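You operate a simulated robot arm through the tools that you are given. There is no shell and no other tool. Be economical: measure what you need, move in short steps, check, and stop when the job is done.

Carry out the task below with a simulated two-armed robot. There is one attempt and no reset: what you move stays moved.

JOB
Wipe off the stain with the blue sponge, fold the rag in half and lay it on the drawer table.
Fine: put the sponge back. What is to be rubbed or washed off counts as gone when no trace of it is left.

Only the result counts: the job must be done as asked and must still hold three seconds after the hand-in. Knocking over, shifting, dropping, spilling or breaking anything else fails it. Flat cloth is picked up by pressing the open fingertips on it (5 to 10 N) and closing them slowly along it; thin cloth reads only 2 to 8 mm in the jaws.

ROBOT AND FRAMES
Two 7-joint arms with two-finger parallel grippers on one trunk, on a base that drives. Base frame: it is fixed to the floor where the robot stands at the start and does not move with it; the origin is under the middle of the robot, x ahead of it, y to its left, z up. Units: m, rad, N and s.
The left shoulder is at the start at [0.05, 0.177, 1.029], the right one opposite. With the tool pointing down near the work surface each hand reaches from about 0.22 to 0.7 m from the robot's upright axis, wherever it stands, measured 20 degrees to its own side. Places, roughly: brown stain [0.7, 0, 0.8]; drawer table [0.6, 0.2, 0.8]; middle table [0.6, 1.6, 0.8]; rag [0.75, 1.5, 0.75]. Payload 3.43 kg a hand.
The TCP of each hand is the grasp point between the finger pads, 0.034 m short of the fingertips. In the tool frame z runs along the fingers and y along their closing line. The gripper opens to 0.128 m. The fingers are 0.024 m wide and 0.012 m thick; the gripper's body (0.048 by 0.13 m) begins 0.096 m behind the TCP.
Orientation is that of the tool frame in the base frame, as a unit quaternion [x, y, z, w]. With the fingers straight down and closing along the base's y, the tool's x points along the base's -x, its y along +y and its z along -z.

CONTROLS
- The arms move only by the tool drive_tool. It takes "left_moves", "right_moves" or both (then of equal length, played together; a hand with none holds still); each is a list of rows, each a list of 7 numbers: the turn, a rotation vector about the tool's x, y, z in rad, then the shift along the tool's x, y, z in m, then the finger opening in m, from 0 to 0.128. In form: [[wx, wy, wz, x, y, z, fingers], ...]. A call has 1 to 8 rows; each row shifts and turns the commanded pose from where the row before left it, along the tool's axes as they then stand. Each row takes 0.2 s and may step no farther than 0.05 m and 0.15 rad from the row before; otherwise, or with a gripper value out of range, the whole call is refused. Where a pose cannot be reached the arm comes as near as it can. A force on the tool above 40 N (or 10 N above the force at the start of the call, whichever is more), or a blocked arm, ends the call early, and 0.2 s more pass. The fingers move at their own pace (about 0.108 m/s each) and stop on an object; they squeeze with about 23 N. The grip force told is the motor's: it shows also when the fingers shut on nothing. Time passes only in rows, and 0.2 s behind the last, so rows that do not move let the fingers close. The reply holds the time, the measured pose of the TCP, the force on the tool along the base axes, the opening and the grip force, in the units named above and with some noise, with the torque about the TCP (base axes, N m) and any sound that the robot's microphone picked up.
- Cameras (640 x 400 px; columns grow to the right, rows downward): "scene" is now at [0.1561, 0.009, 1.1916]; the picture's right is [0.10, -0.99, 0.00], its down [-0.58, -0.06, -0.81] and it looks along [0.81, 0.08, -0.58] (base axes); focal length 228 px, centre (320, 200). "left" rides on the left gripper at [0.076, 0.011, -0.16] in its tool frame; the picture's right is [-0.15, 0.99, 0.00], its down [-0.88, -0.13, -0.46] and it looks along [-0.45, -0.07, 0.89] (tool axes); focal length 234 px, centre (320, 200). "right" rides on the right gripper at [0.076, -0.011, -0.16] in its tool frame; the picture's right is [0.15, 0.99, 0.00], its down [-0.88, 0.13, -0.46] and it looks along [-0.45, 0.07, 0.89] (tool axes); focal length 234 px, centre (320, 200). There is no depth. A picture from a camera that has moved, and an enlarged one, comes with that camera's place and axes in the base frame and with its lens.
- snapshot(camera): a new picture of that camera. It takes no simulated time.
- raise_lower(by): slides the trunk up (or, below 0, down) by that many m; the arms and the scene camera ride with it, the base frame stays. It gives what a move gives, with no picture.
- drive_base(legs): drives the robot by 1 to 6 legs, each [ahead, turn to the left] in m and rad, along the robot's own axes; the way and the turn of a leg run together, so that a leg with both is an arc; at most 1.5 m and 3.142 rad a leg. The arms and the cameras ride along, it lands a little off, and it stops where it bumps. It gives what a move gives.
- turn_head(pan, tilt): turns the head with the scene camera to pan (to the left, within 1.396 rad either way) and tilt (down, from -0.506 to 1.204), counted from straight ahead of the robot. It gives what a move gives.
- close_up(camera, box): a new picture of the part [left, top, right, bottom] of that camera's present view, enlarged. It takes no simulated time.
- hand_in(): hands the job in; it is judged then, once.

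Go step by step. Nothing tells you exact positions but the pictures and the camera data: compare them with the known pose of the tool, close in by small moves and look again before you grip or let go. The budget is 120 turns and 100 pictures, counting those below and the enlarged ones. Unless the task says otherwise, let go and move clear before handing in, and close with one line.

The tools are called as a command line: name --argument value ..., lists and objects as JSON in quotes. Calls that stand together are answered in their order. drive_tool: Moves the arms, as the interface text tells. Its arguments: {"type":"object","properties":{"left_moves":{"type":"array"},"right_moves":{"type":"array"}},"required":[]} The other tools are called the same way: raise_lower (by) slides the trunk up or down; drive_base (legs) drives the base; turn_head (pan, tilt) turns the head that bears the scene camera; snapshot (camera) takes a picture; close_up (camera, box) takes an enlarged picture of a part of a camera's view; hand_in () hands the job in.

At the start:

```text
t: 0.0
left_tcp_pos: [0.5214, 0.2908, 1.0316]
left_tool_rot: [-0.002, 1.0, 0.0, 0.0]
left_ft_force: [0.2, 0.2, -0.7]
left_moment: [-0.02, -0.01, 0.03]
left_gripper_width: 0.128
left_finger_force: 0.1
right_tcp_pos: [0.5508, -0.2337, 1.0254]
right_tool_rot: [-0.002, 1.0, 0.0, 0.0]
right_ft_force: [1.0, 0.9, 0.5]
right_moment: [-0.03, 0.02, 0.01]
right_gripper_width: 0.1282
right_finger_force: 0.1
trunk travel left (down, up): [-0.2, 0.201]
robot x, y, heading: [-0.0049, -0.0015, -0.002]
head pan, tilt: [0.103, 0.623]
```

scene: 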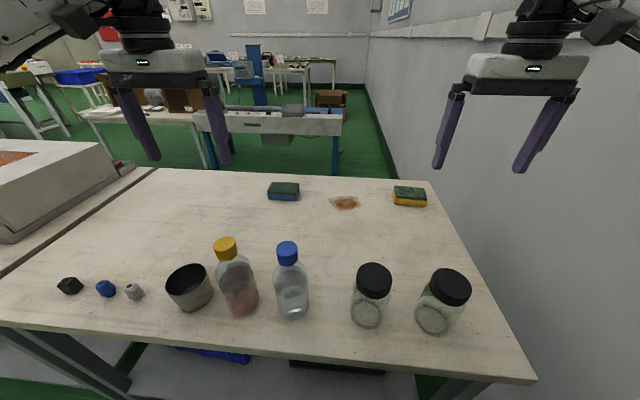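
right: 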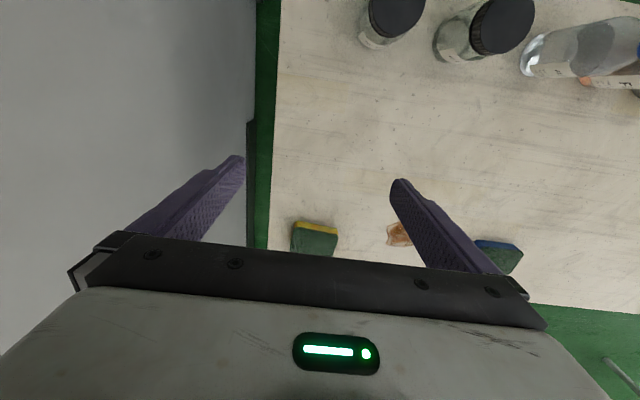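
left: 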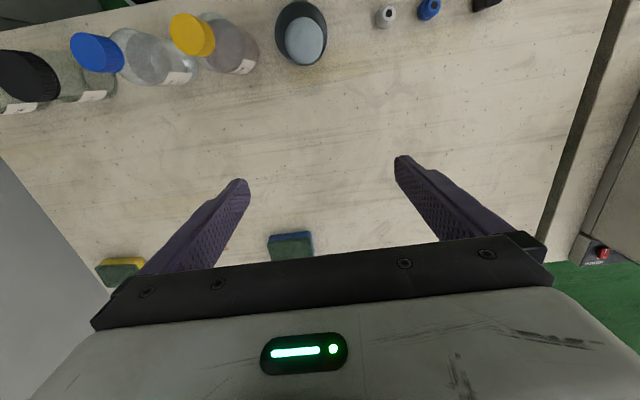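

The blue sponge (green pad on top) is at about [0.71, 0.17], and the stain is to its right at about [0.70, -0.01]. I'll look closer at both before gripping.

close_up --camera "scene" --box '[240, 160, 440, 285]'

close_up --camera "left" --box '[220, 180, 380, 280]'

```text
3.20 times, centred on (340, 222) of scene
camera zoom: at [0.1561, 0.009, 1.1916], right [0.1, -0.99, 0.0], down [-0.58, -0.06, -0.81], along [0.81, 0.08, -0.58], focal length 728 px, centre (256, 128)
```

zoom: 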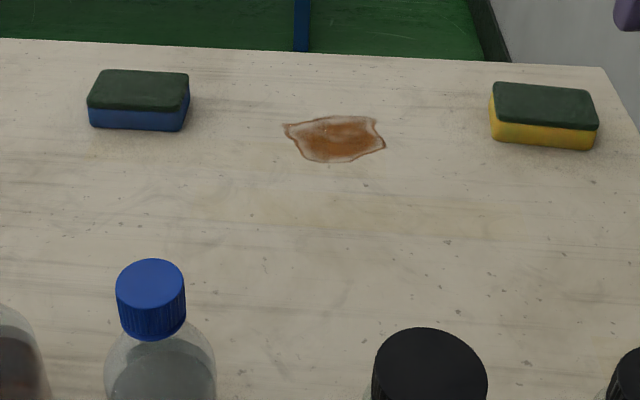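

```text
4.00 times, centred on (300, 230) of left
camera zoom: at [0.4458, 0.3025, 1.1908], right [0.14, 0.99, 0.0], down [0.88, -0.13, 0.46], along [0.45, -0.06, -0.89], focal length 937 px, centre (400, 80)
```

zoom: 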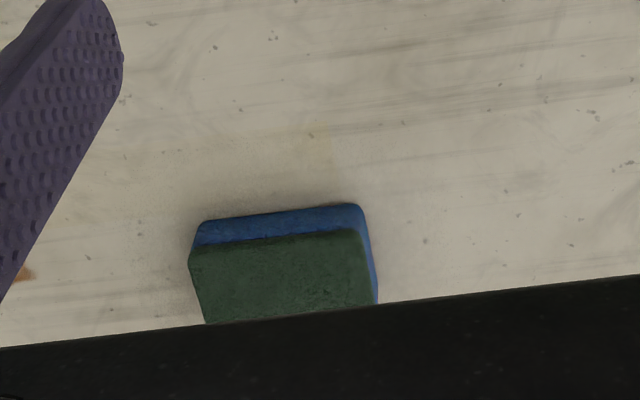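

The sponge is about 0.09 m long in y, with its centre near [0.72, 0.19]. I'll bring the left hand above it at a safe height and look again.

drive_tool --left_moves '[[0, 0, 0, -0.045, -0.024, 0, 0.128], [0, 0, 0, -0.045, -0.024, 0, 0.128], [0, 0, 0, -0.045, -0.024, 0, 0.128], [0, 0, 0, -0.04, -0.025, 0, 0.128], [0, 0, 0, 0, 0, 0.04, 0.128], [0, 0, 0, 0, 0, 0.04, 0.128], [0, 0, 0, 0, 0, 0, 0.128]]'

snapshot --camera "left"

snapshot --camera "scene"

```text
refused: row 1 steps farther than a row can; nothing moved
```

```text
94 pictures are left
camera left: at [0.4458, 0.3025, 1.1908], right [0.14, 0.99, 0.0], down [0.88, -0.13, 0.46], along [0.45, -0.06, -0.89], focal length 234 px, centre (320, 200)
```

left: 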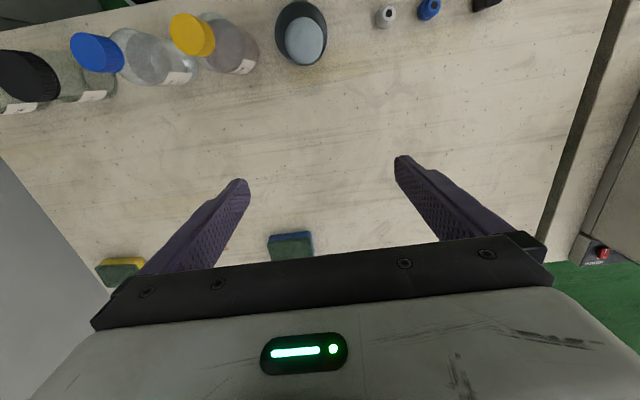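

```text
93 pictures are left
camera scene: at [0.1561, 0.009, 1.1916], right [0.1, -0.99, 0.0], down [-0.58, -0.06, -0.81], along [0.81, 0.08, -0.58], focal length 228 px, centre (320, 200)
```

scene: 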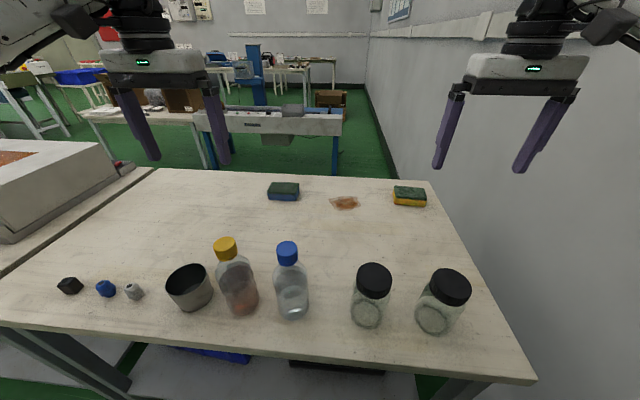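

Nothing moved, because the first row's step was slightly over 0.05 m. I'll send the move again in smaller steps.

drive_tool --left_moves '[[0, 0, 0, -0.042, -0.022, 0, 0.128], [0, 0, 0, -0.042, -0.022, 0, 0.128], [0, 0, 0, -0.042, -0.022, 0, 0.128], [0, 0, 0, -0.042, -0.022, 0, 0.128], [0, 0, 0, 0, 0, 0.04, 0.128], [0, 0, 0, 0, 0, 0.04, 0.128], [0, 0, 0, 0, 0, 0.02, 0.128], [0, 0, 0, 0, 0, 0, 0.128]]'

```text
t: 1.8
left_tcp_pos: [0.62, 0.2098, 0.9109]
left_tool_rot: [-0.002, 1.0, -0.001, 0.0]
left_ft_force: [0.7, 0.0, 0.6]
left_moment: [0.01, -0.01, -0.01]
left_gripper_width: 0.1278
left_finger_force: 0.1
left hand out of reach, approached as far as the arm can: row 3, 4
right_tcp_pos: [0.5514, -0.2344, 1.0272]
right_tool_rot: [-0.001, 1.0, 0.0, 0.001]
right_ft_force: [0.5, -0.7, -0.7]
right_moment: [0.01, -0.01, 0.02]
right_gripper_width: 0.1281
right_finger_force: 0.0
trunk travel left (down, up): [-0.2, 0.201]
robot x, y, heading: [-0.001, -0.0011, 0.004]
head pan, tilt: [0.103, 0.623]
```

The arm only reaches x = 0.62, so the robot must drive closer. I'll look down first to see how much room the base has.

turn_head --pan 0.0 --tilt 1.2

snapshot --camera "scene"

snapshot --camera "left"

```text
t: 2.8
left_tcp_pos: [0.6197, 0.2116, 0.9123]
left_tool_rot: [-0.003, 1.0, 0.0, 0.0]
left_ft_force: [-0.4, 0.7, -0.1]
left_moment: [-0.01, 0.0, 0.02]
left_gripper_width: 0.1282
left_finger_force: 0.1
right_tcp_pos: [0.551, -0.2344, 1.0267]
right_tool_rot: [-0.001, 1.0, 0.0, -0.001]
right_ft_force: [0.2, 0.4, 0.0]
right_moment: [0.01, -0.02, -0.04]
right_gripper_width: 0.1279
right_finger_force: 0.1
trunk travel left (down, up): [-0.2, 0.201]
robot x, y, heading: [0.001, 0.0012, 0.003]
head pan, tilt: [0.0, 1.201]
```

```text
92 pictures are left
camera scene: at [0.1249, 0.0, 1.1491], right [0.0, -1.0, 0.0], down [-0.93, 0.0, -0.36], along [0.36, 0.0, -0.93], focal length 228 px, centre (320, 200)
```

scene: 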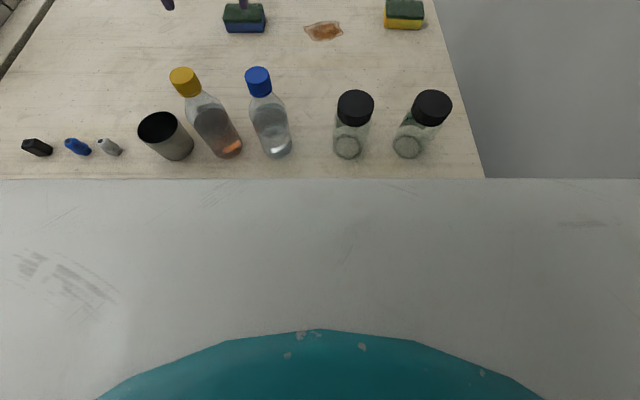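

```text
91 pictures are left
camera left: at [0.5446, 0.2231, 1.0705], right [0.14, 0.99, 0.0], down [0.88, -0.13, 0.46], along [0.45, -0.06, -0.89], focal length 234 px, centre (320, 200)
```

left: 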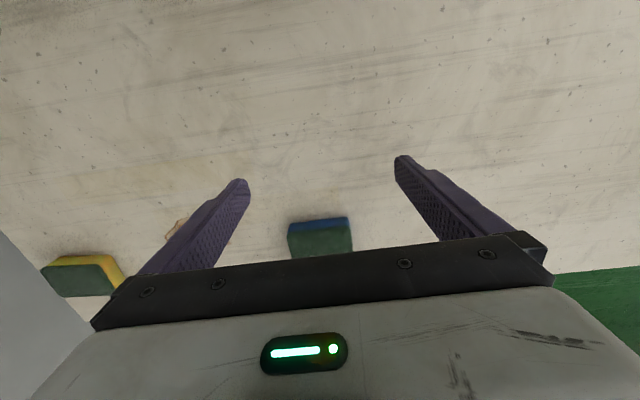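

The view straight down only shows the robot's own chest. I'll try a short 0.06 m drive ahead.

drive_base --legs '[[0.06, 0]]'

snapshot --camera "scene"

```text
t: 3.9
left_tcp_pos: [0.6718, 0.2124, 0.9089]
left_tool_rot: [-0.003, 1.0, 0.001, -0.001]
left_ft_force: [0.3, -0.8, -0.3]
left_moment: [-0.01, -0.02, 0.0]
left_gripper_width: 0.128
left_finger_force: 0.0
right_tcp_pos: [0.6045, -0.2349, 1.0254]
right_tool_rot: [-0.002, 1.0, 0.0, -0.001]
right_ft_force: [0.8, 0.7, 1.1]
right_moment: [0.0, 0.0, 0.01]
right_gripper_width: 0.1281
right_finger_force: 0.0
trunk travel left (down, up): [-0.2, 0.201]
robot x, y, heading: [0.0495, -0.0011, 0.005]
head pan, tilt: [0.0, 1.201]
stopped in leg 1: the robot was blocked; the commanded pose is now the measured one
```

```text
90 pictures are left
camera scene: at [0.178, 0.0, 1.1491], right [0.0, -1.0, 0.0], down [-0.93, 0.0, -0.36], along [0.36, 0.0, -0.93], focal length 228 px, centre (320, 200)
```

scene: 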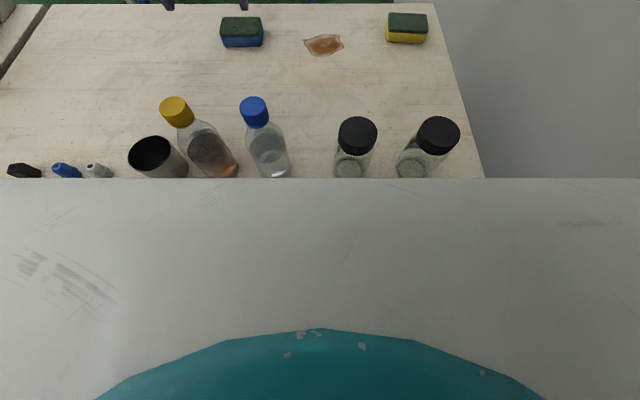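

The base bumped the table edge after 0.05 m, and everything on the table still stands. The sponge centre is at about [0.732, 0.183]. I'll lower the left hand slightly and reach forward.

drive_tool --left_moves '[[0, 0, 0, 0, -0.028, 0.02, 0.128], [0, 0, 0, 0, 0, 0.02, 0.128], [0, 0, 0, -0.03, 0, 0, 0.128], [0, 0, 0, -0.025, 0, 0, 0.128], [0, 0, 0, 0, 0, 0, 0.128]]'

snapshot --camera "left"

```text
t: 5.1
left_tcp_pos: [0.7064, 0.1852, 0.8695]
left_tool_rot: [-0.003, 1.0, 0.0, -0.001]
left_ft_force: [0.3, -0.1, 0.4]
left_moment: [-0.01, -0.01, 0.01]
left_gripper_width: 0.1279
left_finger_force: 0.0
left hand out of reach, approached as far as the arm can: row 4
right_tcp_pos: [0.6037, -0.2343, 1.025]
right_tool_rot: [-0.002, 1.0, 0.0, -0.002]
right_ft_force: [0.5, -0.1, 0.5]
right_moment: [0.03, -0.02, 0.02]
right_gripper_width: 0.128
right_finger_force: 0.1
trunk travel left (down, up): [-0.2, 0.201]
robot x, y, heading: [0.0531, -0.0003, 0.002]
head pan, tilt: [0.0, 1.201]
```

```text
89 pictures are left
camera left: at [0.6313, 0.1974, 1.0286], right [0.14, 0.99, 0.0], down [0.88, -0.13, 0.45], along [0.45, -0.06, -0.89], focal length 234 px, centre (320, 200)
```

left: 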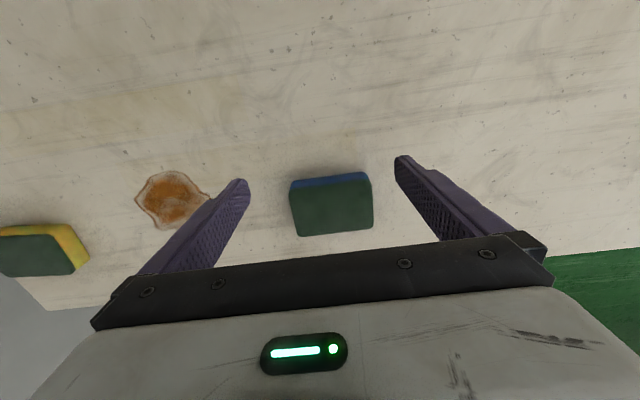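

With the hand upright, reach stops at x = 0.706, while the sponge centre is near 0.74. I'll tilt the fingers outward 0.3 rad about the closing line, which keeps the pads parallel to the sponge's ends, and move forward.

drive_tool --left_moves '[[0, -0.15, 0, 0, 0, 0, 0.128], [0, -0.15, 0, 0, 0, 0, 0.128], [0, 0, 0, -0.021, 0, 0.0066, 0.128], [0, 0, 0, -0.021, 0, 0.0066, 0.128], [0, 0, 0, 0, 0, 0, 0.128]]'

snapshot --camera "left"

turn_head --pan 0.25 --tilt 0.7

snapshot --camera "scene"

```text
t: 6.3
left_tcp_pos: [0.7507, 0.1878, 0.8683]
left_tool_rot: [-0.004, 0.989, 0.0, 0.149]
left_ft_force: [-0.3, -0.1, -0.3]
left_moment: [0.02, -0.01, 0.0]
left_gripper_width: 0.1279
left_finger_force: 0.1
right_tcp_pos: [0.6049, -0.234, 1.0252]
right_tool_rot: [-0.002, 1.0, -0.001, -0.001]
right_ft_force: [0.3, 0.1, -0.1]
right_moment: [0.03, 0.0, 0.03]
right_gripper_width: 0.1279
right_finger_force: 0.1
trunk travel left (down, up): [-0.2, 0.201]
robot x, y, heading: [0.0544, -0.0021, 0.001]
head pan, tilt: [0.0, 1.201]
```

```text
88 pictures are left
camera left: at [0.6315, 0.1982, 0.9987], right [0.13, 0.99, 0.04], down [0.71, -0.13, 0.69], along [0.69, -0.06, -0.72], focal length 234 px, centre (320, 200)
```

left: 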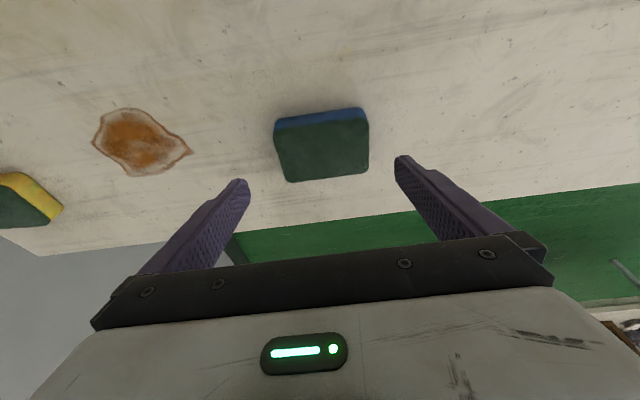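

```text
t: 7.2
left_tcp_pos: [0.7503, 0.1861, 0.8682]
left_tool_rot: [-0.002, 0.989, 0.0, 0.149]
left_ft_force: [0.0, 0.7, -0.1]
left_moment: [-0.04, 0.02, 0.02]
left_gripper_width: 0.1276
left_finger_force: 0.0
right_tcp_pos: [0.6048, -0.2344, 1.0243]
right_tool_rot: [-0.002, 1.0, 0.001, -0.002]
right_ft_force: [0.7, -0.4, 0.6]
right_moment: [-0.03, 0.0, 0.0]
right_gripper_width: 0.1282
right_finger_force: 0.1
trunk travel left (down, up): [-0.2, 0.201]
robot x, y, heading: [0.0521, 0.0006, -0.001]
head pan, tilt: [0.25, 0.7]
```

```text
87 pictures are left
camera scene: at [0.2045, 0.021, 1.1849], right [0.25, -0.97, 0.0], down [-0.62, -0.16, -0.76], along [0.74, 0.19, -0.64], focal length 228 px, centre (320, 200)
```

scene: 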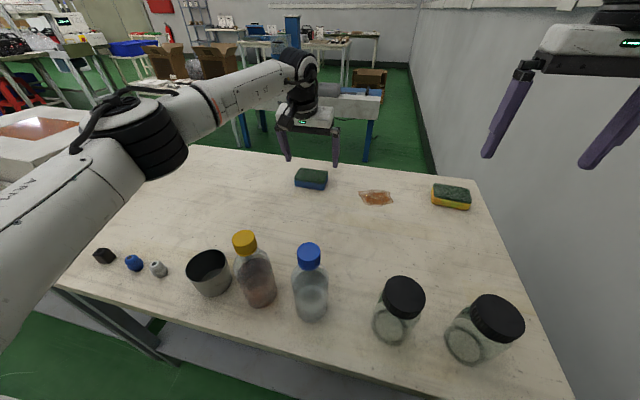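

The sponge spans about x 0.725–0.778 and y 0.145–0.235, and the fingers straddle it. I'll lower the hand in small steps until the fingertips feel the table.

drive_tool --left_moves '[[0, 0, 0, 0.0065, 0.003, 0.021, 0.128], [0, 0, 0, 0.0065, 0, 0.021, 0.128], [0, 0, 0, 0.0015, 0, 0.0048, 0.128], [0, 0, 0, 0.0015, 0, 0.0048, 0.128], [0, 0, 0, 0, 0, 0, 0.128]]'

snapshot --camera "left"

close_up --camera "scene" --box '[240, 120, 400, 220]'

```text
t: 8.4
left_tcp_pos: [0.7495, 0.1897, 0.8153]
left_tool_rot: [-0.002, 0.989, 0.0, 0.148]
left_ft_force: [-0.1, 0.3, -0.2]
left_moment: [-0.01, 0.04, 0.03]
left_gripper_width: 0.1276
left_finger_force: 0.1
right_tcp_pos: [0.605, -0.2346, 1.0253]
right_tool_rot: [-0.002, 1.0, -0.001, -0.001]
right_ft_force: [0.1, 0.4, -0.1]
right_moment: [0.01, 0.01, 0.01]
right_gripper_width: 0.1279
right_finger_force: 0.0
trunk travel left (down, up): [-0.2, 0.201]
robot x, y, heading: [0.0485, -0.0021, -0.002]
head pan, tilt: [0.25, 0.7]
```

```text
86 pictures are left
camera left: at [0.6311, 0.2012, 0.9448], right [0.13, 0.99, 0.04], down [0.71, -0.13, 0.69], along [0.69, -0.06, -0.72], focal length 234 px, centre (320, 200)
```

left: 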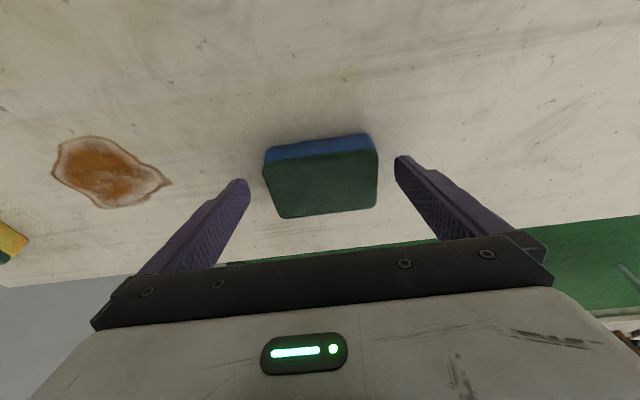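

```text
4.00 times, centred on (320, 170) of scene
camera zoom: at [0.2045, 0.021, 1.185], right [0.25, -0.97, 0.0], down [-0.62, -0.16, -0.76], along [0.74, 0.19, -0.64], focal length 911 px, centre (320, 320)
```

zoom: 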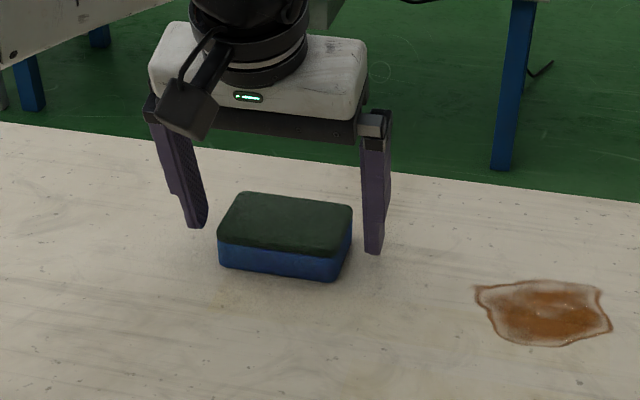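

The fingers straddle the sponge nicely with the tips at z≈0.783. I'll keep lowering to find the table.

drive_tool --left_moves '[[0, 0, 0, 0.0012, 0, 0.0038, 0.128], [0, 0, 0, 0.0012, 0, 0.0038, 0.128], [0, 0, 0, 0, 0, 0, 0.128]]'

close_up --camera "scene" --box '[240, 120, 400, 220]'

```text
t: 9.2
left_tcp_pos: [0.7505, 0.1886, 0.8059]
left_tool_rot: [-0.003, 0.989, 0.001, 0.148]
left_ft_force: [-0.5, 0.4, -0.4]
left_moment: [0.01, -0.01, -0.01]
left_gripper_width: 0.1279
left_finger_force: 0.1
right_tcp_pos: [0.604, -0.2345, 1.0238]
right_tool_rot: [-0.001, 1.0, 0.0, -0.001]
right_ft_force: [-0.7, -0.1, -0.1]
right_moment: [0.05, -0.02, 0.04]
right_gripper_width: 0.128
right_finger_force: 0.1
trunk travel left (down, up): [-0.2, 0.201]
robot x, y, heading: [0.055, -0.0006, 0.002]
head pan, tilt: [0.25, 0.7]
```

```text
4.00 times, centred on (320, 170) of scene
camera zoom: at [0.2045, 0.021, 1.185], right [0.25, -0.97, 0.0], down [-0.62, -0.16, -0.76], along [0.74, 0.19, -0.64], focal length 911 px, centre (320, 320)
```

zoom: 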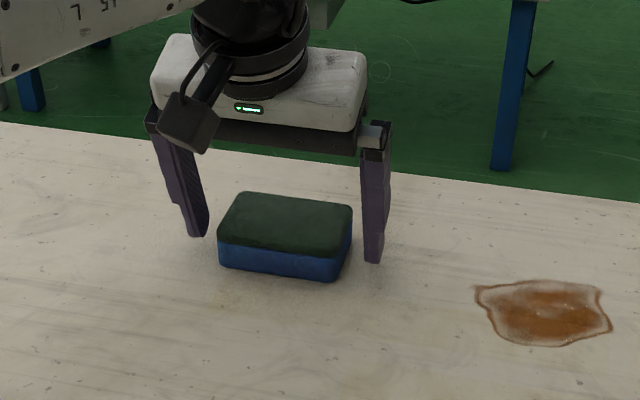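

The tips are now about a centimetre above the table and level with the sponge's lower half. I'll close on it slowly.

drive_tool --left_moves '[[0, 0, 0, 0, 0, 0, 0.1], [0, 0, 0, 0, 0, 0, 0.09], [0, 0, 0, 0, 0, 0, 0.08], [0, 0, 0, 0, 0, 0, 0.07], [0, 0, 0, 0, 0, 0, 0.065], [0, 0, 0, 0, 0, 0, 0.065]]'

snapshot --camera "left"

close_up --camera "scene" --box '[240, 120, 400, 220]'

```text
t: 10.6
left_tcp_pos: [0.7509, 0.1895, 0.8071]
left_tool_rot: [-0.002, 0.989, 0.001, 0.148]
left_ft_force: [-0.5, 0.3, -0.2]
left_moment: [0.0, 0.01, 0.0]
left_gripper_width: 0.0933
left_finger_force: 22.7
right_tcp_pos: [0.6041, -0.2335, 1.025]
right_tool_rot: [-0.001, 1.0, 0.0, -0.001]
right_ft_force: [-0.2, -0.1, 0.0]
right_moment: [0.0, -0.01, -0.02]
right_gripper_width: 0.1279
right_finger_force: 0.0
trunk travel left (down, up): [-0.2, 0.201]
robot x, y, heading: [0.0548, -0.0014, -0.005]
head pan, tilt: [0.25, 0.7]
```

```text
83 pictures are left
camera left: at [0.6309, 0.2012, 0.9372], right [0.13, 0.99, 0.04], down [0.71, -0.13, 0.69], along [0.69, -0.06, -0.72], focal length 234 px, centre (320, 200)
```

left: 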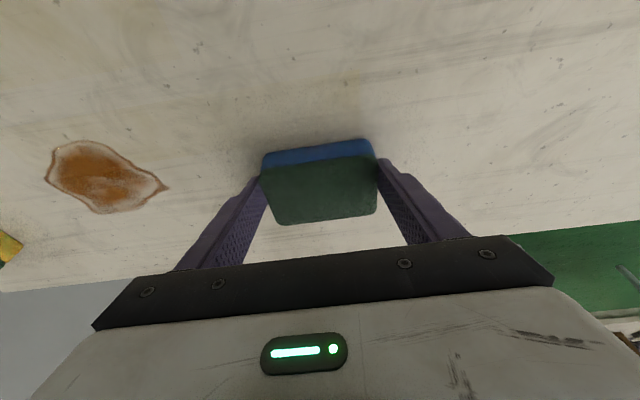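

```text
4.00 times, centred on (320, 170) of scene
camera zoom: at [0.2045, 0.021, 1.185], right [0.25, -0.97, 0.0], down [-0.62, -0.16, -0.76], along [0.74, 0.19, -0.64], focal length 911 px, centre (320, 320)
```

zoom: 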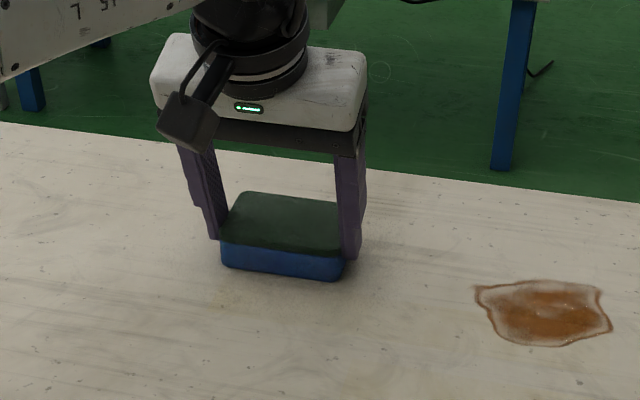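

The sponge is held (0.093 m wide). Its home pose is TCP [0.751, 0.189, 0.806]. The far side of the stain needs more reach, so before lifting I'll open, tilt further to about 0.65 rad and grip again in place.

drive_tool --left_moves '[[0, 0, 0, 0, 0, 0, 0.128], [0, 0, 0, 0, 0, 0, 0.128], [0, -0.12, 0, 0.0045, 0, -0.003, 0.128], [0, -0.12, 0, 0.003, 0, -0.0015, 0.128], [0, -0.11, 0, 0, 0, 0, 0.128], [0, 0, 0, 0, 0, 0, 0.128]]'

close_up --camera "scene" --box '[240, 120, 400, 220]'

snapshot --camera "left"

```text
t: 12.0
left_tcp_pos: [0.7413, 0.1909, 0.8084]
left_tool_rot: [-0.003, 0.948, 0.0, 0.319]
left_ft_force: [-0.3, -0.6, -0.6]
left_moment: [0.02, -0.01, 0.01]
left_gripper_width: 0.1279
left_finger_force: 0.1
right_tcp_pos: [0.604, -0.2336, 1.0246]
right_tool_rot: [-0.002, 1.0, -0.001, -0.001]
right_ft_force: [0.0, 0.1, 0.2]
right_moment: [-0.03, 0.02, 0.0]
right_gripper_width: 0.1281
right_finger_force: 0.0
trunk travel left (down, up): [-0.2, 0.201]
robot x, y, heading: [0.0544, 0.0004, -0.001]
head pan, tilt: [0.25, 0.7]
```

```text
4.00 times, centred on (320, 170) of scene
camera zoom: at [0.2045, 0.021, 1.185], right [0.25, -0.97, 0.0], down [-0.62, -0.16, -0.76], along [0.74, 0.19, -0.64], focal length 911 px, centre (320, 320)
```

zoom: 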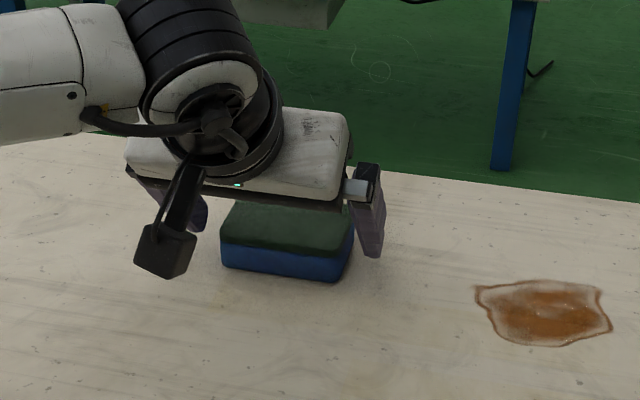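

```text
80 pictures are left
camera left: at [0.5851, 0.2011, 0.89], right [0.11, 0.99, 0.09], down [0.43, -0.13, 0.9], along [0.9, -0.06, -0.44], focal length 234 px, centre (320, 200)
```

left: 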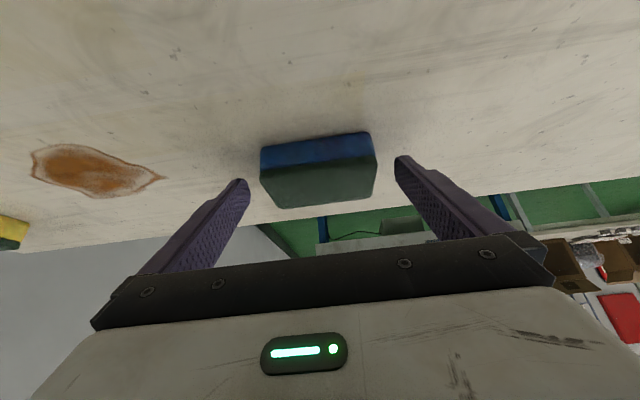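

The hand is tilted 0.65 rad and still straddles the sponge. I'll drop 5 mm, grip and lift slightly.

drive_tool --left_moves '[[0, 0, 0, 0.003, 0, 0.004, 0.11], [0, 0, 0, 0, 0, 0, 0.09], [0, 0, 0, 0, 0, 0, 0.08], [0, 0, 0, 0, 0, 0, 0.07], [0, 0, 0, 0, 0, 0, 0.06], [0, 0, 0, -0.0075, 0, -0.01, 0.06], [0, 0, 0, -0.0075, 0, -0.01, 0.06], [0, 0, 0, 0, 0, 0, 0.06]]'

close_up --camera "scene" --box '[240, 120, 400, 220]'

```text
t: 13.8
left_tcp_pos: [0.742, 0.1904, 0.829]
left_tool_rot: [-0.003, 0.948, 0.001, 0.318]
left_ft_force: [-0.6, -0.1, 0.1]
left_moment: [-0.02, -0.02, 0.02]
left_gripper_width: 0.0931
left_finger_force: 23.0
right_tcp_pos: [0.6045, -0.2348, 1.0243]
right_tool_rot: [-0.002, 1.0, 0.0, -0.001]
right_ft_force: [0.4, 0.7, 0.2]
right_moment: [0.01, -0.01, 0.01]
right_gripper_width: 0.1282
right_finger_force: 0.0
trunk travel left (down, up): [-0.2, 0.201]
robot x, y, heading: [0.0543, -0.0015, 0.003]
head pan, tilt: [0.25, 0.7]
```

```text
4.00 times, centred on (320, 170) of scene
camera zoom: at [0.2045, 0.021, 1.185], right [0.25, -0.97, 0.0], down [-0.62, -0.16, -0.76], along [0.74, 0.19, -0.64], focal length 911 px, centre (320, 320)
```

zoom: 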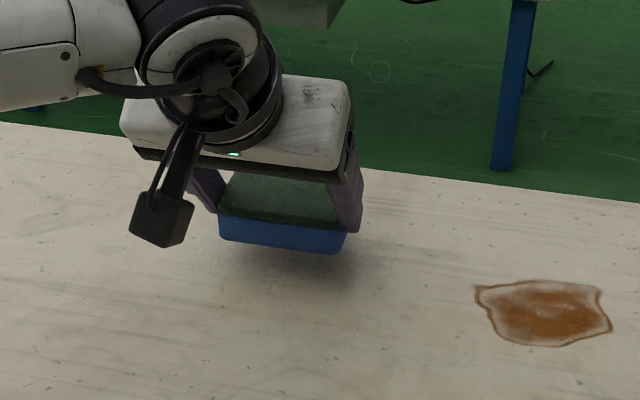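

The sponge is up, with its home TCP at [0.742, 0.190, 0.804]. Next I move it across, above the stain.

drive_tool --left_moves '[[0, 0, 0, 0, -0.045, 0, 0.06], [0, 0, 0, 0, -0.045, 0, 0.06], [0, 0, 0, 0, -0.045, 0, 0.06], [0, 0, 0, 0, -0.045, 0, 0.06], [0, 0, 0, 0, 0, 0, 0.06]]'

snapshot --camera "scene"

snapshot --camera "right"

```text
t: 15.0
left_tcp_pos: [0.7431, 0.0093, 0.8277]
left_tool_rot: [-0.004, 0.948, 0.001, 0.318]
left_ft_force: [-0.3, 0.2, 0.0]
left_moment: [-0.01, -0.01, -0.02]
left_gripper_width: 0.0933
left_finger_force: 22.9
right_tcp_pos: [0.6038, -0.2337, 1.0245]
right_tool_rot: [-0.002, 1.0, 0.0, 0.0]
right_ft_force: [0.4, 0.0, -0.5]
right_moment: [0.02, -0.02, 0.0]
right_gripper_width: 0.1281
right_finger_force: 0.0
trunk travel left (down, up): [-0.2, 0.201]
robot x, y, heading: [0.0518, -0.0039, -0.002]
head pan, tilt: [0.25, 0.7]
```

```text
78 pictures are left
camera scene: at [0.2045, 0.0211, 1.185], right [0.25, -0.97, 0.0], down [-0.62, -0.16, -0.76], along [0.74, 0.19, -0.64], focal length 228 px, centre (320, 200)
```

scene: 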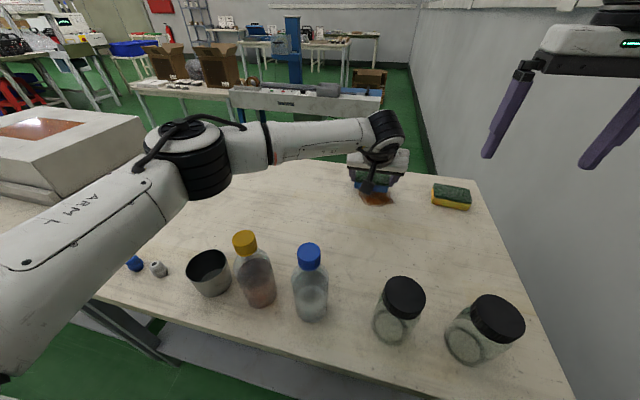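

```text
77 pictures are left
camera right: at [0.5294, -0.2458, 1.1844], right [-0.15, 0.99, 0.0], down [0.88, 0.13, 0.45], along [0.45, 0.07, -0.89], focal length 234 px, centre (320, 200)
```

right: 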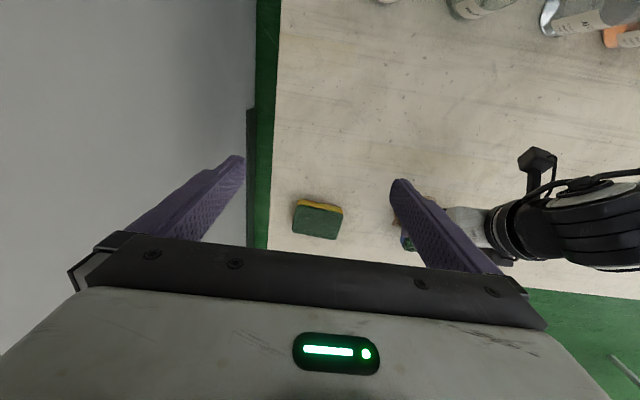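

The sponge hangs above the stain and the arm is clear of the bottles. I'll lower it until I feel contact.

drive_tool --left_moves '[[0, 0, 0, 0.006, 0, 0.008, 0.06], [0, 0, 0, 0.006, 0, 0.008, 0.06], [0, 0, 0, 0.0024, 0, 0.0032, 0.06], [0, 0, 0, 0.0012, 0, 0.0016, 0.06], [0, 0, 0, 0, 0, 0, 0.06]]'

```text
t: 16.2
left_tcp_pos: [0.7421, 0.0098, 0.8038]
left_tool_rot: [-0.003, 0.948, 0.001, 0.319]
left_ft_force: [0.2, -0.6, 4.2]
left_moment: [0.05, -0.06, 0.01]
left_gripper_width: 0.093
left_finger_force: 23.4
right_tcp_pos: [0.6031, -0.2342, 1.0249]
right_tool_rot: [-0.002, 1.0, 0.0, -0.001]
right_ft_force: [0.2, 0.1, -0.4]
right_moment: [0.0, -0.01, 0.0]
right_gripper_width: 0.128
right_finger_force: 0.1
trunk travel left (down, up): [-0.2, 0.201]
robot x, y, heading: [0.0529, 0.002, -0.001]
head pan, tilt: [0.25, 0.7]
```

Contact at 4 N. I'll press about 2 mm more and rub along y.

drive_tool --left_moves '[[0, 0, 0, 0.0012, 0, 0.0016, 0.06], [0, 0, 0, 0, 0.03, 0, 0.06], [0, 0, 0, 0, -0.035, 0, 0.06], [0, 0, 0, 0, -0.035, 0, 0.06], [0, 0, 0, 0, -0.03, 0, 0.06], [0, 0, 0, 0, 0.035, 0, 0.06], [0, 0, 0, 0, 0.035, 0, 0.06]]'

close_up --camera "scene" --box '[300, 120, 460, 220]'

```text
t: 17.8
left_tcp_pos: [0.7433, 0.0067, 0.8008]
left_tool_rot: [-0.002, 0.948, -0.001, 0.318]
left_ft_force: [-1.7, -5.6, 11.2]
left_moment: [-0.6, -0.19, -0.24]
left_gripper_width: 0.0936
left_finger_force: 22.9
right_tcp_pos: [0.6036, -0.2335, 1.0256]
right_tool_rot: [-0.002, 1.0, 0.0, 0.0]
right_ft_force: [-0.2, -0.6, -0.1]
right_moment: [-0.01, 0.01, 0.0]
right_gripper_width: 0.1281
right_finger_force: 0.0
trunk travel left (down, up): [-0.2, 0.201]
robot x, y, heading: [0.0542, 0.001, 0.0]
head pan, tilt: [0.25, 0.7]
```

```text
4.00 times, centred on (380, 170) of scene
camera zoom: at [0.2034, 0.0205, 1.1852], right [0.25, -0.97, 0.0], down [-0.62, -0.16, -0.77], along [0.74, 0.19, -0.64], focal length 911 px, centre (80, 320)
```

zoom: 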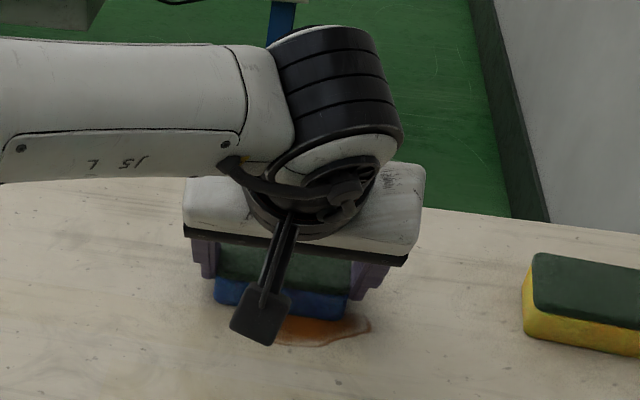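

Pressing at 11 N now. Some stain remains on the near side, so I'll shift towards the robot and rub there.

drive_tool --left_moves '[[0, 0, 0, 0.0199, 0, -0.0151, 0.06], [0, 0, 0, 0, 0.03, 0, 0.06], [0, 0, 0, 0, -0.04, 0, 0.06], [0, 0, 0, 0, -0.045, 0, 0.06], [0, 0, 0, 0.012, 0, -0.009, 0.06], [0, 0, 0, 0, 0.045, 0, 0.06], [0, 0, 0, 0, 0.045, 0, 0.06]]'

drive_tool --left_moves '[[0, 0, 0, 0, -0.04, 0, 0.06], [0, 0, 0, 0, -0.045, 0, 0.06], [0, 0, 0, -0.024, 0, 0.0181, 0.06], [0, 0, 0, 0, 0.045, 0, 0.06], [0, 0, 0, 0, 0.045, 0, 0.06], [0, 0, 0, -0.0239, 0, 0.0181, 0.06], [0, 0, 0, 0, -0.045, 0, 0.06], [0, 0, 0, 0, -0.045, 0, 0.06]]'

close_up --camera "scene" --box '[300, 120, 460, 220]'

```text
t: 19.4
left_tcp_pos: [0.7001, 0.0468, 0.7988]
left_tool_rot: [-0.005, 0.949, 0.003, 0.316]
left_ft_force: [-1.0, 0.6, 3.2]
left_moment: [-0.15, -0.04, -0.08]
left_gripper_width: 0.0933
left_finger_force: 22.7
right_tcp_pos: [0.605, -0.2324, 1.0255]
right_tool_rot: [-0.002, 1.0, -0.001, 0.0]
right_ft_force: [0.0, -0.6, 0.4]
right_moment: [-0.03, -0.01, -0.02]
right_gripper_width: 0.1276
right_finger_force: 0.1
trunk travel left (down, up): [-0.2, 0.201]
robot x, y, heading: [0.0509, 0.001, 0.003]
head pan, tilt: [0.25, 0.7]
```

```text
t: 21.2
left_tcp_pos: [0.7642, -0.0393, 0.7998]
left_tool_rot: [-0.002, 0.948, 0.001, 0.319]
left_ft_force: [-0.2, 0.0, 0.8]
left_moment: [0.0, 0.01, 0.03]
left_gripper_width: 0.0934
left_finger_force: 22.9
right_tcp_pos: [0.6046, -0.2347, 1.0248]
right_tool_rot: [-0.002, 1.0, 0.0, 0.0]
right_ft_force: [-0.3, -0.7, 0.0]
right_moment: [-0.03, 0.01, 0.01]
right_gripper_width: 0.1278
right_finger_force: 0.1
trunk travel left (down, up): [-0.2, 0.201]
robot x, y, heading: [0.0519, 0.0004, -0.002]
head pan, tilt: [0.25, 0.7]
```

```text
4.00 times, centred on (380, 170) of scene
camera zoom: at [0.2044, 0.0206, 1.1851], right [0.25, -0.97, 0.0], down [-0.62, -0.16, -0.77], along [0.74, 0.19, -0.64], focal length 911 px, centre (80, 320)
```

zoom: 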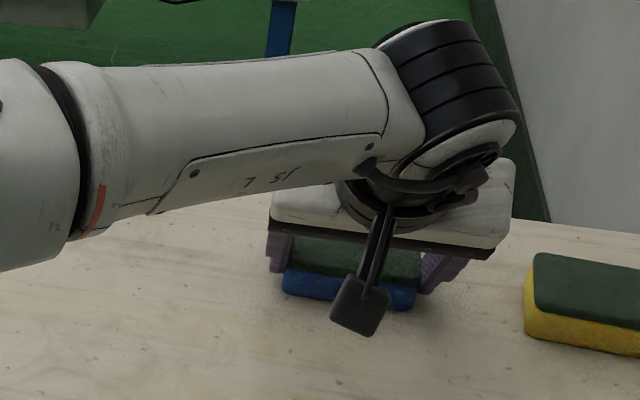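

The near side looks clean, but the contact force has faded. I'll lift and move aside to inspect the stain area and the sponge.

drive_tool --left_moves '[[0, 0, 0, -0.018, 0, -0.024, 0.06], [0, 0, 0, 0, 0.045, 0, 0.06], [0, 0, 0, 0, 0.045, 0, 0.06], [0, 0, 0, 0, 0.045, 0, 0.06], [0, 0, 0, 0, 0.045, 0, 0.06], [0, 0, 0, 0, 0, 0, 0.06]]'

close_up --camera "scene" --box '[290, 140, 450, 240]'

snapshot --camera "left"

```text
t: 22.6
left_tcp_pos: [0.7617, 0.1398, 0.8308]
left_tool_rot: [-0.002, 0.948, 0.001, 0.318]
left_ft_force: [0.2, 0.1, -0.7]
left_moment: [-0.03, -0.01, -0.02]
left_gripper_width: 0.093
left_finger_force: 22.7
right_tcp_pos: [0.6053, -0.234, 1.0257]
right_tool_rot: [-0.002, 1.0, 0.0, -0.002]
right_ft_force: [-0.3, 0.5, -0.6]
right_moment: [0.01, 0.01, -0.03]
right_gripper_width: 0.128
right_finger_force: 0.1
trunk travel left (down, up): [-0.2, 0.201]
robot x, y, heading: [0.0526, 0.0018, 0.0]
head pan, tilt: [0.25, 0.7]
```

```text
4.00 times, centred on (370, 190) of scene
camera zoom: at [0.2045, 0.021, 1.185], right [0.25, -0.97, 0.0], down [-0.62, -0.16, -0.76], along [0.74, 0.19, -0.64], focal length 911 px, centre (120, 240)
```

zoom: 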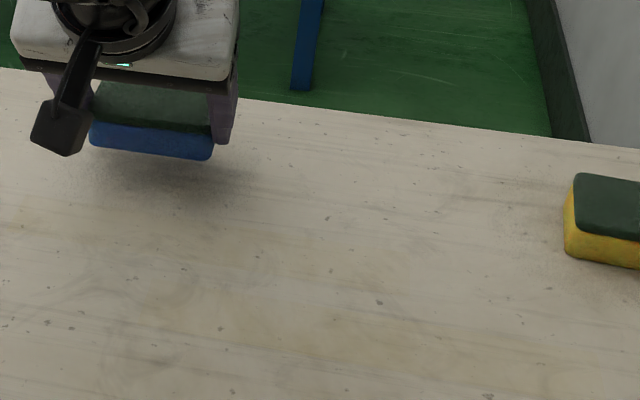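

```text
73 pictures are left
camera left: at [0.6053, 0.1518, 0.9126], right [0.11, 0.99, 0.09], down [0.43, -0.13, 0.9], along [0.9, -0.06, -0.44], focal length 234 px, centre (320, 200)
```

left: 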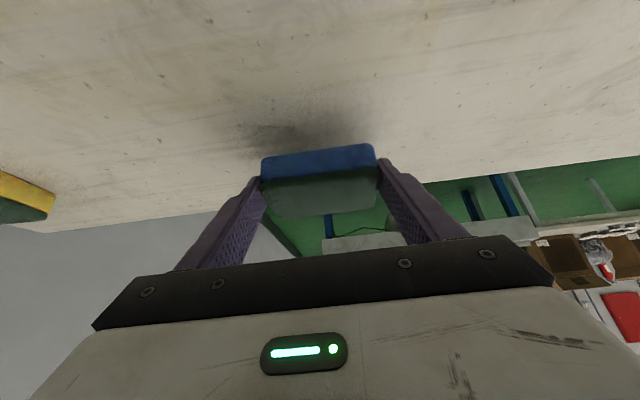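

The stain looks gone. A tighter close-up will show any faint trace.

close_up --camera "scene" --box '[344, 180, 408, 220]'

```text
10.00 times, centred on (376, 200) of scene
camera zoom: at [0.2045, 0.021, 1.185], right [0.25, -0.97, 0.0], down [-0.62, -0.16, -0.76], along [0.74, 0.19, -0.64], focal length 2277 px, centre (-240, 200)
```

zoom: 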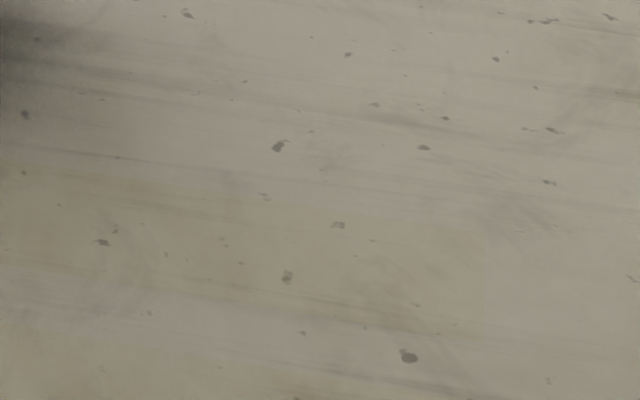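

No trace is visible. As insurance I'll make one more pressed pass over the area.

drive_tool --left_moves '[[0, 0, 0, 0.0159, -0.04, -0.0121, 0.06], [0, 0, 0, 0, -0.045, 0, 0.06], [0, 0, 0, 0.0091, 0, 0.012, 0.06], [0, 0, 0, 0.009, 0, 0.012, 0.06], [0, 0, 0, 0.0021, 0, 0.0028, 0.06], [0, 0, 0, 0, 0, 0, 0.06]]'

```text
t: 24.0
left_tcp_pos: [0.7431, 0.0554, 0.7979]
left_tool_rot: [-0.003, 0.948, 0.0, 0.32]
left_ft_force: [-0.5, -0.3, 5.5]
left_moment: [-0.05, 0.02, 0.03]
left_gripper_width: 0.0933
left_finger_force: 23.5
right_tcp_pos: [0.6041, -0.2339, 1.0244]
right_tool_rot: [-0.001, 1.0, 0.0, 0.0]
right_ft_force: [-0.8, -0.3, 0.4]
right_moment: [-0.04, 0.01, -0.05]
right_gripper_width: 0.128
right_finger_force: 0.0
trunk travel left (down, up): [-0.2, 0.201]
robot x, y, heading: [0.0568, 0.0005, -0.0]
head pan, tilt: [0.25, 0.7]
```

drive_tool --left_moves '[[0, 0, 0, 0, -0.045, 0, 0.06], [0, 0, 0, 0, -0.045, 0, 0.06], [0, 0, 0, 0.0239, 0, -0.0181, 0.06], [0, 0, 0, 0, 0.045, 0, 0.06], [0, 0, 0, 0, 0.045, 0, 0.06]]'

drive_tool --left_moves '[[0, 0, 0, -0.03, 0, 0.0227, 0.06], [0, 0, 0, -0.0125, 0, 0.0095, 0.06], [0, 0, 0, 0, -0.045, 0, 0.06], [0, 0, 0, 0, -0.045, 0, 0.06], [0, 0, 0, 0, 0.045, 0, 0.06], [0, 0, 0, 0, 0.045, 0, 0.06], [0, 0, 0, -0.018, 0, -0.024, 0.06]]'

```text
t: 25.2
left_tcp_pos: [0.7125, 0.0544, 0.7976]
left_tool_rot: [-0.003, 0.948, 0.0, 0.319]
left_ft_force: [-1.7, -5.3, 12.1]
left_moment: [-0.49, -0.12, -0.17]
left_gripper_width: 0.0935
left_finger_force: 22.5
right_tcp_pos: [0.603, -0.234, 1.0257]
right_tool_rot: [-0.002, 1.0, 0.0, 0.0]
right_ft_force: [-0.1, 0.1, 0.2]
right_moment: [-0.01, 0.01, -0.03]
right_gripper_width: 0.1277
right_finger_force: 0.1
trunk travel left (down, up): [-0.2, 0.201]
robot x, y, heading: [0.0538, 0.0006, 0.002]
head pan, tilt: [0.25, 0.7]
```

```text
t: 26.8
left_tcp_pos: [0.7662, 0.0549, 0.8258]
left_tool_rot: [-0.002, 0.948, 0.001, 0.318]
left_ft_force: [-0.8, -0.3, 0.1]
left_moment: [0.0, 0.0, 0.0]
left_gripper_width: 0.0933
left_finger_force: 22.9
right_tcp_pos: [0.6052, -0.2342, 1.0249]
right_tool_rot: [-0.001, 1.0, 0.0, -0.001]
right_ft_force: [-0.1, 1.6, 0.4]
right_moment: [-0.02, -0.01, -0.01]
right_gripper_width: 0.1278
right_finger_force: 0.1
trunk travel left (down, up): [-0.2, 0.201]
robot x, y, heading: [0.0557, -0.0002, -0.001]
head pan, tilt: [0.25, 0.7]
```

Wiping is finished. I'm taking the sponge back to its home spot and lowering it.

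drive_tool --left_moves '[[0, 0, 0, 0.0191, 0.035, -0.0145, 0.06], [0, 0, 0, 0, 0.05, 0, 0.06], [0, 0, 0, 0, 0.05, 0, 0.06], [0, 0, 0, 0.0091, 0, 0.012, 0.06], [0, 0, 0, 0.0045, 0, 0.006, 0.06], [0, 0, 0, 0, 0, 0, 0.06]]'

close_up --camera "scene" --box '[240, 120, 400, 220]'

```text
t: 28.2
left_tcp_pos: [0.7419, 0.1896, 0.806]
left_tool_rot: [-0.003, 0.948, 0.001, 0.319]
left_ft_force: [0.0, -0.5, -0.3]
left_moment: [0.03, 0.01, 0.02]
left_gripper_width: 0.0935
left_finger_force: 23.4
right_tcp_pos: [0.6036, -0.2346, 1.0248]
right_tool_rot: [-0.002, 1.0, 0.0, -0.001]
right_ft_force: [-0.1, 0.1, 0.1]
right_moment: [0.0, 0.02, -0.04]
right_gripper_width: 0.1279
right_finger_force: 0.0
trunk travel left (down, up): [-0.2, 0.201]
robot x, y, heading: [0.0511, 0.0012, 0.004]
head pan, tilt: [0.25, 0.7]
```

```text
4.00 times, centred on (320, 170) of scene
camera zoom: at [0.2045, 0.0211, 1.185], right [0.25, -0.97, 0.0], down [-0.62, -0.16, -0.76], along [0.74, 0.19, -0.64], focal length 911 px, centre (320, 320)
```

zoom: 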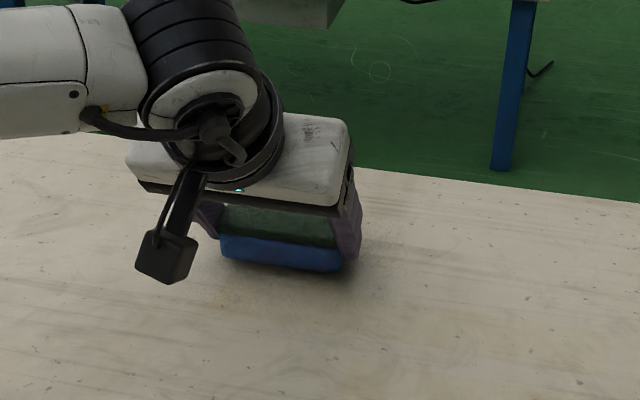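

It needs to go down about 6 mm more. Then I'll release and draw back.

drive_tool --left_moves '[[0, 0, 0, 0.0027, 0, 0.0036, 0.06], [0, 0, 0, 0.0015, 0, 0.002, 0.06], [0, 0, 0, 0, 0, 0, 0.128], [0, 0, 0, 0, 0, 0, 0.128], [0, 0, 0, 0, 0, 0, 0.128]]'

drive_tool --left_moves '[[0, 0, 0, -0.012, 0, -0.016, 0.128], [0, 0, 0, -0.018, 0, -0.024, 0.128], [0, 0, 0, -0.018, 0, -0.024, 0.128], [0, 0, 0, 0, 0, -0.04, 0.128], [0, 0.15, 0, 0, 0, -0.04, 0.128], [0, 0.15, 0, 0, 0, -0.04, 0.128], [0, 0.15, 0, 0, 0, 0, 0.128], [0, 0.15, 0, 0, 0, 0, 0.128]]'

snapshot --camera "scene"

close_up --camera "scene" --box '[240, 120, 400, 220]'

```text
t: 29.4
left_tcp_pos: [0.741, 0.1903, 0.7977]
left_tool_rot: [-0.002, 0.948, 0.0, 0.318]
left_ft_force: [0.5, -0.2, 0.2]
left_moment: [-0.03, 0.0, 0.01]
left_gripper_width: 0.128
left_finger_force: 0.1
right_tcp_pos: [0.6046, -0.2348, 1.0239]
right_tool_rot: [-0.002, 1.0, 0.0, -0.001]
right_ft_force: [-0.2, 0.1, 0.5]
right_moment: [-0.04, -0.02, 0.0]
right_gripper_width: 0.128
right_finger_force: 0.0
trunk travel left (down, up): [-0.2, 0.201]
robot x, y, heading: [0.055, 0.0019, 0.0]
head pan, tilt: [0.25, 0.7]
```

```text
t: 31.2
left_tcp_pos: [0.6745, 0.1897, 0.9766]
left_tool_rot: [-0.001, 1.0, -0.001, 0.023]
left_ft_force: [0.5, 0.4, -0.4]
left_moment: [0.01, 0.01, 0.01]
left_gripper_width: 0.1281
left_finger_force: 0.1
right_tcp_pos: [0.6046, -0.235, 1.0245]
right_tool_rot: [-0.002, 1.0, 0.0, -0.001]
right_ft_force: [-0.4, -0.6, -0.3]
right_moment: [-0.02, 0.03, -0.03]
right_gripper_width: 0.128
right_finger_force: 0.1
trunk travel left (down, up): [-0.2, 0.201]
robot x, y, heading: [0.0541, -0.0002, -0.001]
head pan, tilt: [0.25, 0.7]
```

```text
70 pictures are left
camera scene: at [0.2047, 0.0206, 1.185], right [0.25, -0.97, 0.0], down [-0.62, -0.16, -0.76], along [0.74, 0.19, -0.64], focal length 228 px, centre (320, 200)
```

scene: 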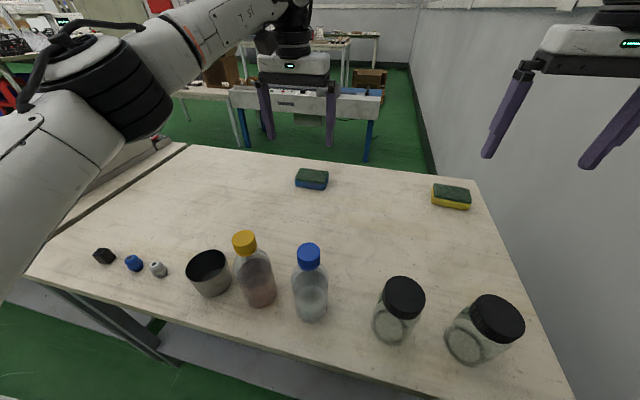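

```text
4.00 times, centred on (320, 170) of scene
camera zoom: at [0.2047, 0.0206, 1.185], right [0.25, -0.97, 0.0], down [-0.62, -0.16, -0.76], along [0.74, 0.19, -0.64], focal length 911 px, centre (320, 320)
```

zoom: 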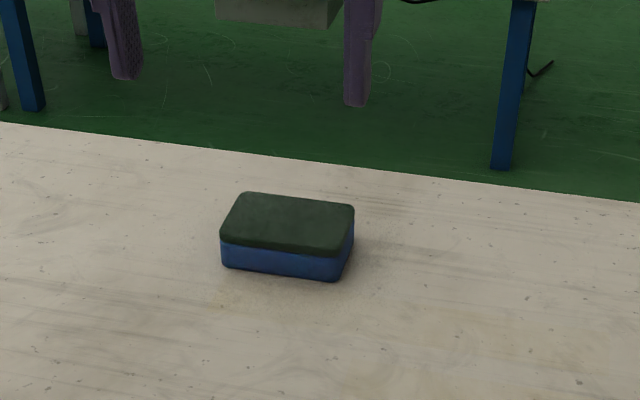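

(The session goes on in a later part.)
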